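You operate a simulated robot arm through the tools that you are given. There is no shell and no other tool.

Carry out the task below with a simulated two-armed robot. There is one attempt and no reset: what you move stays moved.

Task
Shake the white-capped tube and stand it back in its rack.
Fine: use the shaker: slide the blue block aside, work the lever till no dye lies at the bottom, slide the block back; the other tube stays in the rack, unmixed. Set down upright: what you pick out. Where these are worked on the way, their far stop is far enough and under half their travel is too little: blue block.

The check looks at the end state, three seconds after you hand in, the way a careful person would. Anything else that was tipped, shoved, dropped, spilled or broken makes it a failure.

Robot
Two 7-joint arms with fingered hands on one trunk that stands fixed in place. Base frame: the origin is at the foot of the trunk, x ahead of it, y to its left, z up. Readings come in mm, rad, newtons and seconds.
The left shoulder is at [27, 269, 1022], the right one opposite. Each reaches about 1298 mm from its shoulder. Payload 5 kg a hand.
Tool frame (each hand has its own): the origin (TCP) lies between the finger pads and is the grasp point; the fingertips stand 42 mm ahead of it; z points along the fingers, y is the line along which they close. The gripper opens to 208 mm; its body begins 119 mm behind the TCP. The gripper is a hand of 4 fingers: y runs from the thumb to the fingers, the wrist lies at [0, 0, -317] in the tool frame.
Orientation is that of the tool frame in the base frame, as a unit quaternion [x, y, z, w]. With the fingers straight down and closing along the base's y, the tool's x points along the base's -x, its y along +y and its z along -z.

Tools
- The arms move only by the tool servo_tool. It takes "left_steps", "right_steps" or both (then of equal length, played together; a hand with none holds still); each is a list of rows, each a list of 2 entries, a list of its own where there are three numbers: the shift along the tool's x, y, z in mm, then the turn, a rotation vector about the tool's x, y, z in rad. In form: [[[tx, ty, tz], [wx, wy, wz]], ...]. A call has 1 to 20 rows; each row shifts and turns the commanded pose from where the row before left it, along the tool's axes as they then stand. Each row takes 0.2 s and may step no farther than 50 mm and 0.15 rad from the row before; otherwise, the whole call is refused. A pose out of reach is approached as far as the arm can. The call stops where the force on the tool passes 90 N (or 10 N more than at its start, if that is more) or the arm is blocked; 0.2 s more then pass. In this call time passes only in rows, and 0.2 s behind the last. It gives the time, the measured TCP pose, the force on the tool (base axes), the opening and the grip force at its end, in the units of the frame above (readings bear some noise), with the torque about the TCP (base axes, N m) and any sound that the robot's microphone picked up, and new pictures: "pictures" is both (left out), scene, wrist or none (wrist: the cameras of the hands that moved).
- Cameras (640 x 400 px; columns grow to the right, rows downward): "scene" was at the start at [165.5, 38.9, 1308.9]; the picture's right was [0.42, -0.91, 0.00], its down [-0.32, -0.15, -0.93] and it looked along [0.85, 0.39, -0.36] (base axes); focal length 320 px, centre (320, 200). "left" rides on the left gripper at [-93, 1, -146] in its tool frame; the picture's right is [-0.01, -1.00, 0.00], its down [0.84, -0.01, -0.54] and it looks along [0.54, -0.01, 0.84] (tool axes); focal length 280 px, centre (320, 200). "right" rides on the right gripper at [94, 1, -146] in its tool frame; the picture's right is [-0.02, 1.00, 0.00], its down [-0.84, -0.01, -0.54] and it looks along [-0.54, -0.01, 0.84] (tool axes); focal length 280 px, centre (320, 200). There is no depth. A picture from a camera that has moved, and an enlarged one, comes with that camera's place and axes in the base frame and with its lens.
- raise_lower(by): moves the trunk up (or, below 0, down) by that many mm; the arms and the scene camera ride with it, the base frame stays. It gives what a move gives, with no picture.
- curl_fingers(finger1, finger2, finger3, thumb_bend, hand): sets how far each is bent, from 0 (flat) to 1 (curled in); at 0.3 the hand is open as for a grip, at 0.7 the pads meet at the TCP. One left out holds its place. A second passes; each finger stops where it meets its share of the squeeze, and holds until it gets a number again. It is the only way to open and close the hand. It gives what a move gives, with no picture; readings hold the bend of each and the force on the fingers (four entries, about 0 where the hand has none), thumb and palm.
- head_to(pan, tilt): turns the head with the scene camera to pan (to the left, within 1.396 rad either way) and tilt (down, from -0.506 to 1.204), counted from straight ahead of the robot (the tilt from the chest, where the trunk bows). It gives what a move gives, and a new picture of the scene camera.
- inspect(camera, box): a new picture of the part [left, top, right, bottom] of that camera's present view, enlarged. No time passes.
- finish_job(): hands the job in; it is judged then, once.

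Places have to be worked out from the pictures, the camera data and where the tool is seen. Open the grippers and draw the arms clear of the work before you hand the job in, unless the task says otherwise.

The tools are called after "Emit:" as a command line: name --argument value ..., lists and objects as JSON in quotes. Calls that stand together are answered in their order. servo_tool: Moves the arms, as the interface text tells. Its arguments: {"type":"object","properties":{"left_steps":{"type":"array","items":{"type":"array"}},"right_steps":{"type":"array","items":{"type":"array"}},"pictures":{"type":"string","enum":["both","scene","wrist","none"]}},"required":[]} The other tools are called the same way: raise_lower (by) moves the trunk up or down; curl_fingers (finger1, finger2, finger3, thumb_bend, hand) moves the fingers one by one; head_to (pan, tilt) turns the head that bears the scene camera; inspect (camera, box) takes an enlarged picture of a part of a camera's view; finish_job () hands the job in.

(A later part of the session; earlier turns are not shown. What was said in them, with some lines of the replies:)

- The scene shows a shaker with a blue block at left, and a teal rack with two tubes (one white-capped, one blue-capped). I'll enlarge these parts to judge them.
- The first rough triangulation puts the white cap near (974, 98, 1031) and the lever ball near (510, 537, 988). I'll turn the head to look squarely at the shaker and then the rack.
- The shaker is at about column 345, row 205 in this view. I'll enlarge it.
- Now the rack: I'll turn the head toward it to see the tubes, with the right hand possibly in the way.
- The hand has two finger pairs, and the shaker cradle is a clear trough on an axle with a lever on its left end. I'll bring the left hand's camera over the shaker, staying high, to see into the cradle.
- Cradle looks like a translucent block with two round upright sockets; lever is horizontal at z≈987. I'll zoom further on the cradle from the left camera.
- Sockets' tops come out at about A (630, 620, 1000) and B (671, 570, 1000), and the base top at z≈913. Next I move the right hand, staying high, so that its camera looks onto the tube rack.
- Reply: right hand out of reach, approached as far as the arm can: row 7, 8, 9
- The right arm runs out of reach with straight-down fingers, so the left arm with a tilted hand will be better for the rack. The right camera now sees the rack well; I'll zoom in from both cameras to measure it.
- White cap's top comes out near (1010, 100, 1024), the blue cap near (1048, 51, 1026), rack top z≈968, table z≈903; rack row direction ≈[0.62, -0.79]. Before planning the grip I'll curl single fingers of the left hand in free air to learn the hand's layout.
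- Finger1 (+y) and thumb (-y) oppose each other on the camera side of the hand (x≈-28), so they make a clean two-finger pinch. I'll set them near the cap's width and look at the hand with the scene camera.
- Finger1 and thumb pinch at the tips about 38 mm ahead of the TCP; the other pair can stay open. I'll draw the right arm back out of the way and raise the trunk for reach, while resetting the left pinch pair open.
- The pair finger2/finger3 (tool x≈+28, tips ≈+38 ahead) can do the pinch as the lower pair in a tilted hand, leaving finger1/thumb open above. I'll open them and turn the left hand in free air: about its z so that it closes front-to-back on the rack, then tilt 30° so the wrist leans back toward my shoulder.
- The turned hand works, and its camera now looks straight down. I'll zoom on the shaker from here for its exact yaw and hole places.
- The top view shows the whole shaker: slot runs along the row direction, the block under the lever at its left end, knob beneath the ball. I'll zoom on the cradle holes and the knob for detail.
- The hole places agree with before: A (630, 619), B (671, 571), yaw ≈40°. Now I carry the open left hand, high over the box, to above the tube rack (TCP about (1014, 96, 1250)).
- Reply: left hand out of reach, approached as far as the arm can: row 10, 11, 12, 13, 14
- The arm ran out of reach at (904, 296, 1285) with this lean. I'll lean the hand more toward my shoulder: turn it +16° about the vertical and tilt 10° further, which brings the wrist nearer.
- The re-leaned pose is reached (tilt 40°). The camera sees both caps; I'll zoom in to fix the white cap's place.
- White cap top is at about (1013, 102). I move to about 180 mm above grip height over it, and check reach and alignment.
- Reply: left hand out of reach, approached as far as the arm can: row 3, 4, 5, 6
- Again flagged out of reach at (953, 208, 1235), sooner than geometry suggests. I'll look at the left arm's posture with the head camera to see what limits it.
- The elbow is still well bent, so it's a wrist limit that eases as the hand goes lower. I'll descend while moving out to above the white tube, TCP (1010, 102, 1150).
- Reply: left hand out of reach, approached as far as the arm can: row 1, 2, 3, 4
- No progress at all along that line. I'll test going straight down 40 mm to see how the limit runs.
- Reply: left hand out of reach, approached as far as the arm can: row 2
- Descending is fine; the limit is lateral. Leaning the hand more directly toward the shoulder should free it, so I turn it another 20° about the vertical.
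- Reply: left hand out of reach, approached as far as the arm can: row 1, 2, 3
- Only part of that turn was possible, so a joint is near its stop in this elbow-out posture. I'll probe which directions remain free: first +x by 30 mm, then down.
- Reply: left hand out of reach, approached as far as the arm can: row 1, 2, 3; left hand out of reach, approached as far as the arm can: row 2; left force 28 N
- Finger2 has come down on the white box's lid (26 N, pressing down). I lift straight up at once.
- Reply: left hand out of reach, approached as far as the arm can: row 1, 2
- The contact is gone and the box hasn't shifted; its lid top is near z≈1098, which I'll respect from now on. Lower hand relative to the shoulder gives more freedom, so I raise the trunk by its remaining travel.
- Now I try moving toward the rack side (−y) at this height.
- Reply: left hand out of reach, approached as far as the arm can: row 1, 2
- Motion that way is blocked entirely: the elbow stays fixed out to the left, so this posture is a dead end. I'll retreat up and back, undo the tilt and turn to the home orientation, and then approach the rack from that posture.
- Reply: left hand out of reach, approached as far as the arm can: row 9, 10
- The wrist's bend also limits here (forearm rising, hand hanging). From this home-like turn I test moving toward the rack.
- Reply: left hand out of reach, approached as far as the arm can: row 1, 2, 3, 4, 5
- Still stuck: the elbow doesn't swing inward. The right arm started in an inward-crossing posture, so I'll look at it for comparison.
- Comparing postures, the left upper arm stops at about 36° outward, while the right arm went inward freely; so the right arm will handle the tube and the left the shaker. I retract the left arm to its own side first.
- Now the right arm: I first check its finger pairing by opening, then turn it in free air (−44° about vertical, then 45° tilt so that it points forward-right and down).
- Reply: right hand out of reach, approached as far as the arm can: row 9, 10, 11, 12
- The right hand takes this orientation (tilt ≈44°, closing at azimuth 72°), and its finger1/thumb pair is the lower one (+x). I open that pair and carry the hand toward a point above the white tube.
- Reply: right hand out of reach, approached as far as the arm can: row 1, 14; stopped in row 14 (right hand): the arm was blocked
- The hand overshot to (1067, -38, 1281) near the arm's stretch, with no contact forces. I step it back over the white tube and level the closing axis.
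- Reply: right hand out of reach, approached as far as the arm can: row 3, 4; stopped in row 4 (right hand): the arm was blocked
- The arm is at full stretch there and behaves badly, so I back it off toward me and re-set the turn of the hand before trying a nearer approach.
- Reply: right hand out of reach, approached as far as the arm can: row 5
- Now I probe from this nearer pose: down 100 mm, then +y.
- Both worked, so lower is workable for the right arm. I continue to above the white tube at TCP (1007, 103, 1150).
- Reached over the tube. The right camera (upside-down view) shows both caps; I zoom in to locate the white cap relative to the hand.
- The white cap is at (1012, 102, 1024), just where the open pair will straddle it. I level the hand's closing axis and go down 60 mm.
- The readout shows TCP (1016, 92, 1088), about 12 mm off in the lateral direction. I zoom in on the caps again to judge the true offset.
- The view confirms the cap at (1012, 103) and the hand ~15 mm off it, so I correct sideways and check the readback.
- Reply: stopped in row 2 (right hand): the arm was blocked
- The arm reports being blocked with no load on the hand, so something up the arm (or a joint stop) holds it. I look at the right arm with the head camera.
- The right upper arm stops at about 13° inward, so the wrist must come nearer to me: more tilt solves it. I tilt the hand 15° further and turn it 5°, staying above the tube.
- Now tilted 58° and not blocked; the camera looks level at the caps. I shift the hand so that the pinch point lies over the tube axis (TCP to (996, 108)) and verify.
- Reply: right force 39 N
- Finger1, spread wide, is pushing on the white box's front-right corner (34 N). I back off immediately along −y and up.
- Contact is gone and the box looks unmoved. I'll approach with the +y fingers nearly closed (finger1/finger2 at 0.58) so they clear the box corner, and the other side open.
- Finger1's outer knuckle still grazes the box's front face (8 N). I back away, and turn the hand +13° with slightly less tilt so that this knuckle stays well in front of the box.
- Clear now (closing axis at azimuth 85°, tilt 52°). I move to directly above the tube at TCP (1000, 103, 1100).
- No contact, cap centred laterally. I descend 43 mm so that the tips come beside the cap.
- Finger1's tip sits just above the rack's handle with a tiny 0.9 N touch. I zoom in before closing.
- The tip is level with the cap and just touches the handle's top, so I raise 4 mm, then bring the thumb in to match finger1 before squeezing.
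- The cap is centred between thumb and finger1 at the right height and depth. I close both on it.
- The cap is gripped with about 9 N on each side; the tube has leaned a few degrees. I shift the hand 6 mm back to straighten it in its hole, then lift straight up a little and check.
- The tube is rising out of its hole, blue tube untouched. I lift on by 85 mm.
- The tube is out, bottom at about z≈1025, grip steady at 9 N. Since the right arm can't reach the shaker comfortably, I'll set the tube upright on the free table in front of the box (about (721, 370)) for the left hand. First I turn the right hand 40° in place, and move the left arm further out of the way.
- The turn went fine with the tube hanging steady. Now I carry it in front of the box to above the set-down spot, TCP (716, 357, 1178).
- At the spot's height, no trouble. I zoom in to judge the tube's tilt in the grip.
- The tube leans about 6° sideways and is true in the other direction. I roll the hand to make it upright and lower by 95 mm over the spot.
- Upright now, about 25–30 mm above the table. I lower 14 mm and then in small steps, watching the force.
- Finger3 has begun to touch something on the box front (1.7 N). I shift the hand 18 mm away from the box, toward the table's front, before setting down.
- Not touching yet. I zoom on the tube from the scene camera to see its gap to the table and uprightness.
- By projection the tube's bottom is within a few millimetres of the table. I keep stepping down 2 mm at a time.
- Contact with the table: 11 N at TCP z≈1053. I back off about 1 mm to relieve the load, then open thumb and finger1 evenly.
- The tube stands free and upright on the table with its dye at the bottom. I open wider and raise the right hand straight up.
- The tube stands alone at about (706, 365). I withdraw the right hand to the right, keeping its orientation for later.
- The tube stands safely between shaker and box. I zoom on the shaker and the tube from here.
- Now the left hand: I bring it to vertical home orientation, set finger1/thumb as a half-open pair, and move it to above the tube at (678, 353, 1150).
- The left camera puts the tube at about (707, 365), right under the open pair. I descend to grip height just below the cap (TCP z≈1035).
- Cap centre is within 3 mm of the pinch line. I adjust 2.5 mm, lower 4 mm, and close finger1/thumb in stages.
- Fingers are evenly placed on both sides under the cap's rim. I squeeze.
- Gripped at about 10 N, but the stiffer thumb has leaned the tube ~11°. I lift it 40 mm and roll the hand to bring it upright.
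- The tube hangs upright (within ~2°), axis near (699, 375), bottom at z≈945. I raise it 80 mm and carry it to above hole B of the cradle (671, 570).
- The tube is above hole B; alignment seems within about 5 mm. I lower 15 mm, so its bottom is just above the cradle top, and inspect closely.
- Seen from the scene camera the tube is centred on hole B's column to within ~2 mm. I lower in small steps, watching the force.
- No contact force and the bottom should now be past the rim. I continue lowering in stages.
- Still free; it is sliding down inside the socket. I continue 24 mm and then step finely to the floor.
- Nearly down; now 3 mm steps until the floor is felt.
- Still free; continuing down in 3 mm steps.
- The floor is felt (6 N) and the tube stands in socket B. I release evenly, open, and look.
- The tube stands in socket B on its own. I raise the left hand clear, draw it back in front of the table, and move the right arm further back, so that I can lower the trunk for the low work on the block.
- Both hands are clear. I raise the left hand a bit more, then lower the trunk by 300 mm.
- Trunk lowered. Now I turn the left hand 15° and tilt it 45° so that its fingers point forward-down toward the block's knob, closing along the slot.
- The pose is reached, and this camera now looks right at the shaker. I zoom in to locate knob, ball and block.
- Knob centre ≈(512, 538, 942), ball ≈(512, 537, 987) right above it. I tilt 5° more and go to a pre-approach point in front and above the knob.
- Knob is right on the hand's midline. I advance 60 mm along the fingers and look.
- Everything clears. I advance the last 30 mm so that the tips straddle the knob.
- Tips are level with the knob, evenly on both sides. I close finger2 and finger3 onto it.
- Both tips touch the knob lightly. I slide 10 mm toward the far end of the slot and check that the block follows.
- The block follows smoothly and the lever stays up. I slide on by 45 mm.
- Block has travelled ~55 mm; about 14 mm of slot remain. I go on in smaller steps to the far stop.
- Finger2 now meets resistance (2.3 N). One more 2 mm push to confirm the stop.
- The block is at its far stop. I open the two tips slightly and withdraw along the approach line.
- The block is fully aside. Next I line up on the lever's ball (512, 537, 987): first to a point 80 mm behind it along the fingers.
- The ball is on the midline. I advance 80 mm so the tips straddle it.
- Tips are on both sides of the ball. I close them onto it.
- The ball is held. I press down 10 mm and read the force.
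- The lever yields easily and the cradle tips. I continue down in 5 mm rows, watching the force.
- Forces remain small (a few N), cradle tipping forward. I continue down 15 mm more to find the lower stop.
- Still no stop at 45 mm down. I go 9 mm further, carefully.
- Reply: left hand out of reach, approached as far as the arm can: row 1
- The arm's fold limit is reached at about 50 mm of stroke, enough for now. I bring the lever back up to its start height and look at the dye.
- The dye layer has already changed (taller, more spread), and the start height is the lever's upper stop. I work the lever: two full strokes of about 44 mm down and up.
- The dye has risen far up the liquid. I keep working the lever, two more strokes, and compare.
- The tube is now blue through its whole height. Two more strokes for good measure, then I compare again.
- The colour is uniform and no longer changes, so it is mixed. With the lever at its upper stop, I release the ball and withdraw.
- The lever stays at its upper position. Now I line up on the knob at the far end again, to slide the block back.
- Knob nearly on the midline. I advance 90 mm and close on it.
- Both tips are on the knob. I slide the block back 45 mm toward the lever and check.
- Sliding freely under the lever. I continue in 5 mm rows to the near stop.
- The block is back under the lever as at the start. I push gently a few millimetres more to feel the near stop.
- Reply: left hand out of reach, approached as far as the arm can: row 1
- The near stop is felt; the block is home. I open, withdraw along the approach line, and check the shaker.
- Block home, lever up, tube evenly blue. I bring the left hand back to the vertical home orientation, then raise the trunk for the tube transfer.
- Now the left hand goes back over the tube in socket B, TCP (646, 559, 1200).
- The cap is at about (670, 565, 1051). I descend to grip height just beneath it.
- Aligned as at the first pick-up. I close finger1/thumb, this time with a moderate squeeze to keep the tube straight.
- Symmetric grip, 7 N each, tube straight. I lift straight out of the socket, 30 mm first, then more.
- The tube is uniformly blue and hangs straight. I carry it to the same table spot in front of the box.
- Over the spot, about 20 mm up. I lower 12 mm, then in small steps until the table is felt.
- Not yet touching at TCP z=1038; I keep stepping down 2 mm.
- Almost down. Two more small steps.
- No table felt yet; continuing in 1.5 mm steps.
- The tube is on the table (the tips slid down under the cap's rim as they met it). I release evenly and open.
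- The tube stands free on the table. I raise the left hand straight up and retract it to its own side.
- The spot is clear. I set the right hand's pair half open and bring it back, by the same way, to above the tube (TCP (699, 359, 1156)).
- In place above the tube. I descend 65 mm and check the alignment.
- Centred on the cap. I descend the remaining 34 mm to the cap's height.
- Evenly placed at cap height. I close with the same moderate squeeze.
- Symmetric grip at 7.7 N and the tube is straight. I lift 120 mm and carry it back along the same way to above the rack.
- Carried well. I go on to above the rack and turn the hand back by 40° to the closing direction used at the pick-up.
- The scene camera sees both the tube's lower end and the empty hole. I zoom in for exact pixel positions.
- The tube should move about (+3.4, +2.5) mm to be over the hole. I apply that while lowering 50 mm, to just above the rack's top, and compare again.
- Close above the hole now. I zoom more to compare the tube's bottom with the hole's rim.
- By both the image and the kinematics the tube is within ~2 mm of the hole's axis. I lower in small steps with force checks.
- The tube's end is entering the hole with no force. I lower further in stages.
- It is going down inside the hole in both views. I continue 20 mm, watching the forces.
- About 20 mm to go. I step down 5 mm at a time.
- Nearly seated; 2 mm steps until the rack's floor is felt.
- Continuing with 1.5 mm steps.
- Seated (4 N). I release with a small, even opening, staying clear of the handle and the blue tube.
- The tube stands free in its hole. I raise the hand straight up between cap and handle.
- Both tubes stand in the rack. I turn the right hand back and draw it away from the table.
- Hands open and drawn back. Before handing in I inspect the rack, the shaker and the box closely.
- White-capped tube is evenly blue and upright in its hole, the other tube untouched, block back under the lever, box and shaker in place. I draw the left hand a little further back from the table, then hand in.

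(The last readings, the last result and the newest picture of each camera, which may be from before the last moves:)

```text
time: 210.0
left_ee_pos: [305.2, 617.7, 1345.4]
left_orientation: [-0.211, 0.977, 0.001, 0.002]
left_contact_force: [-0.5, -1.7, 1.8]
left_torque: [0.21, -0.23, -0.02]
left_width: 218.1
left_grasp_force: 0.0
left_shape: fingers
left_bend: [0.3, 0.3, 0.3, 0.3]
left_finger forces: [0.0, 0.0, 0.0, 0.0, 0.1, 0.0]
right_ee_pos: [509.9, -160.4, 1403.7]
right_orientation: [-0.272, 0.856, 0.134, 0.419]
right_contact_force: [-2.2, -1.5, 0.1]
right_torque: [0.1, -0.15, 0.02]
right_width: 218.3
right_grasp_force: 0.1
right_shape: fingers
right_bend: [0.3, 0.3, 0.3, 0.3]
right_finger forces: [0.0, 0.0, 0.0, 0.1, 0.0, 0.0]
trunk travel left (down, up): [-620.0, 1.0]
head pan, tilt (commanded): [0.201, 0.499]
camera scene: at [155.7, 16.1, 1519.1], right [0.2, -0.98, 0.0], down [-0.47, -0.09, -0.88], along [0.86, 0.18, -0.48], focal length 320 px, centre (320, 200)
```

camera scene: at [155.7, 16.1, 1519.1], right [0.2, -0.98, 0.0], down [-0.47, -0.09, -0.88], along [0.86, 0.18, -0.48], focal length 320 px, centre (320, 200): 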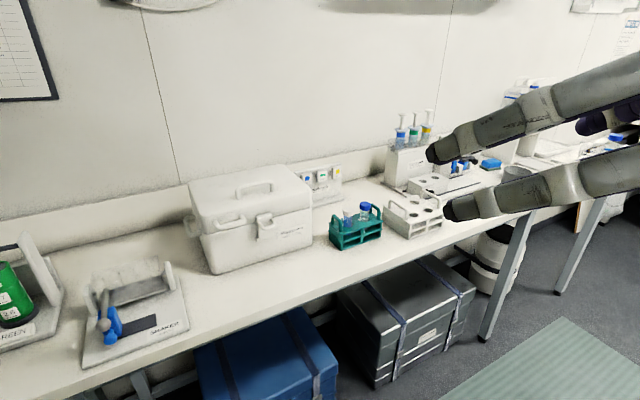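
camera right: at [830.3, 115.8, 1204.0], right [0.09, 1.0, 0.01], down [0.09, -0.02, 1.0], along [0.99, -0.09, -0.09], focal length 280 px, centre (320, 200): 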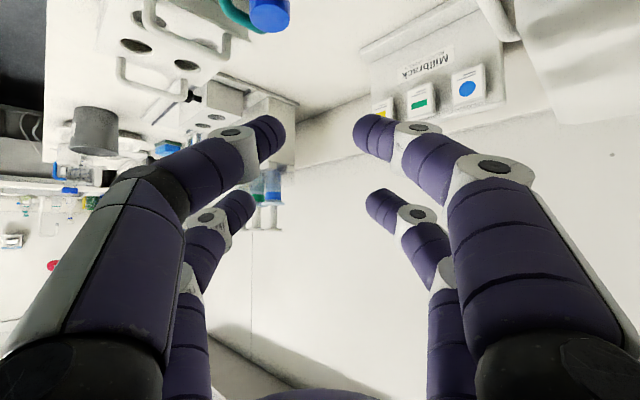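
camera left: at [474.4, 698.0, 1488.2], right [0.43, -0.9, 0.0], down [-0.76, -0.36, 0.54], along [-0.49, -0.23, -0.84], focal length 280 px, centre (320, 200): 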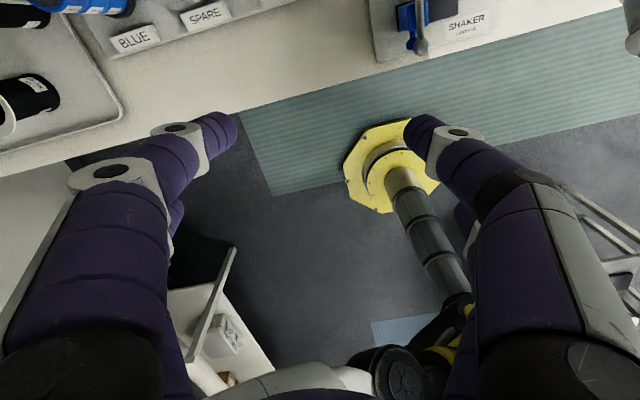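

Both arms are clear, grippers open, and the scene is as required. I hand the job in.

Emit:
finish_job

```text
The job is handed in.
```

I mixed the white-capped tube in the shaker and stood it back upright in its hole in the rack. I then handed the job in. I have not seen the check's result.

- **Mixing:** I slid the blue block to its far stop and worked the lever for seven strokes. The tube was evenly blue after the fifth, and two more changed nothing.
- **Shaker:** The block is back at its near stop under the lever, and the lever is up.
- **Blue-capped tube:** It stayed in its hole in the rack, and it looks unmixed.
- **Table stops:** Neither arm could do the whole trip between rack and shaker, so the tube stood upright on the bare table in front of the white box once each way.
- **White box:** While I was finding a reach to the rack, my fingers pressed on its lid (about 26 N) and on its front corner (about 34 N at most), and brushed its front edge and latch lightly. I backed off each time, and it looked unmoved in the pictures.

Both hands are open and drawn clear of the table.
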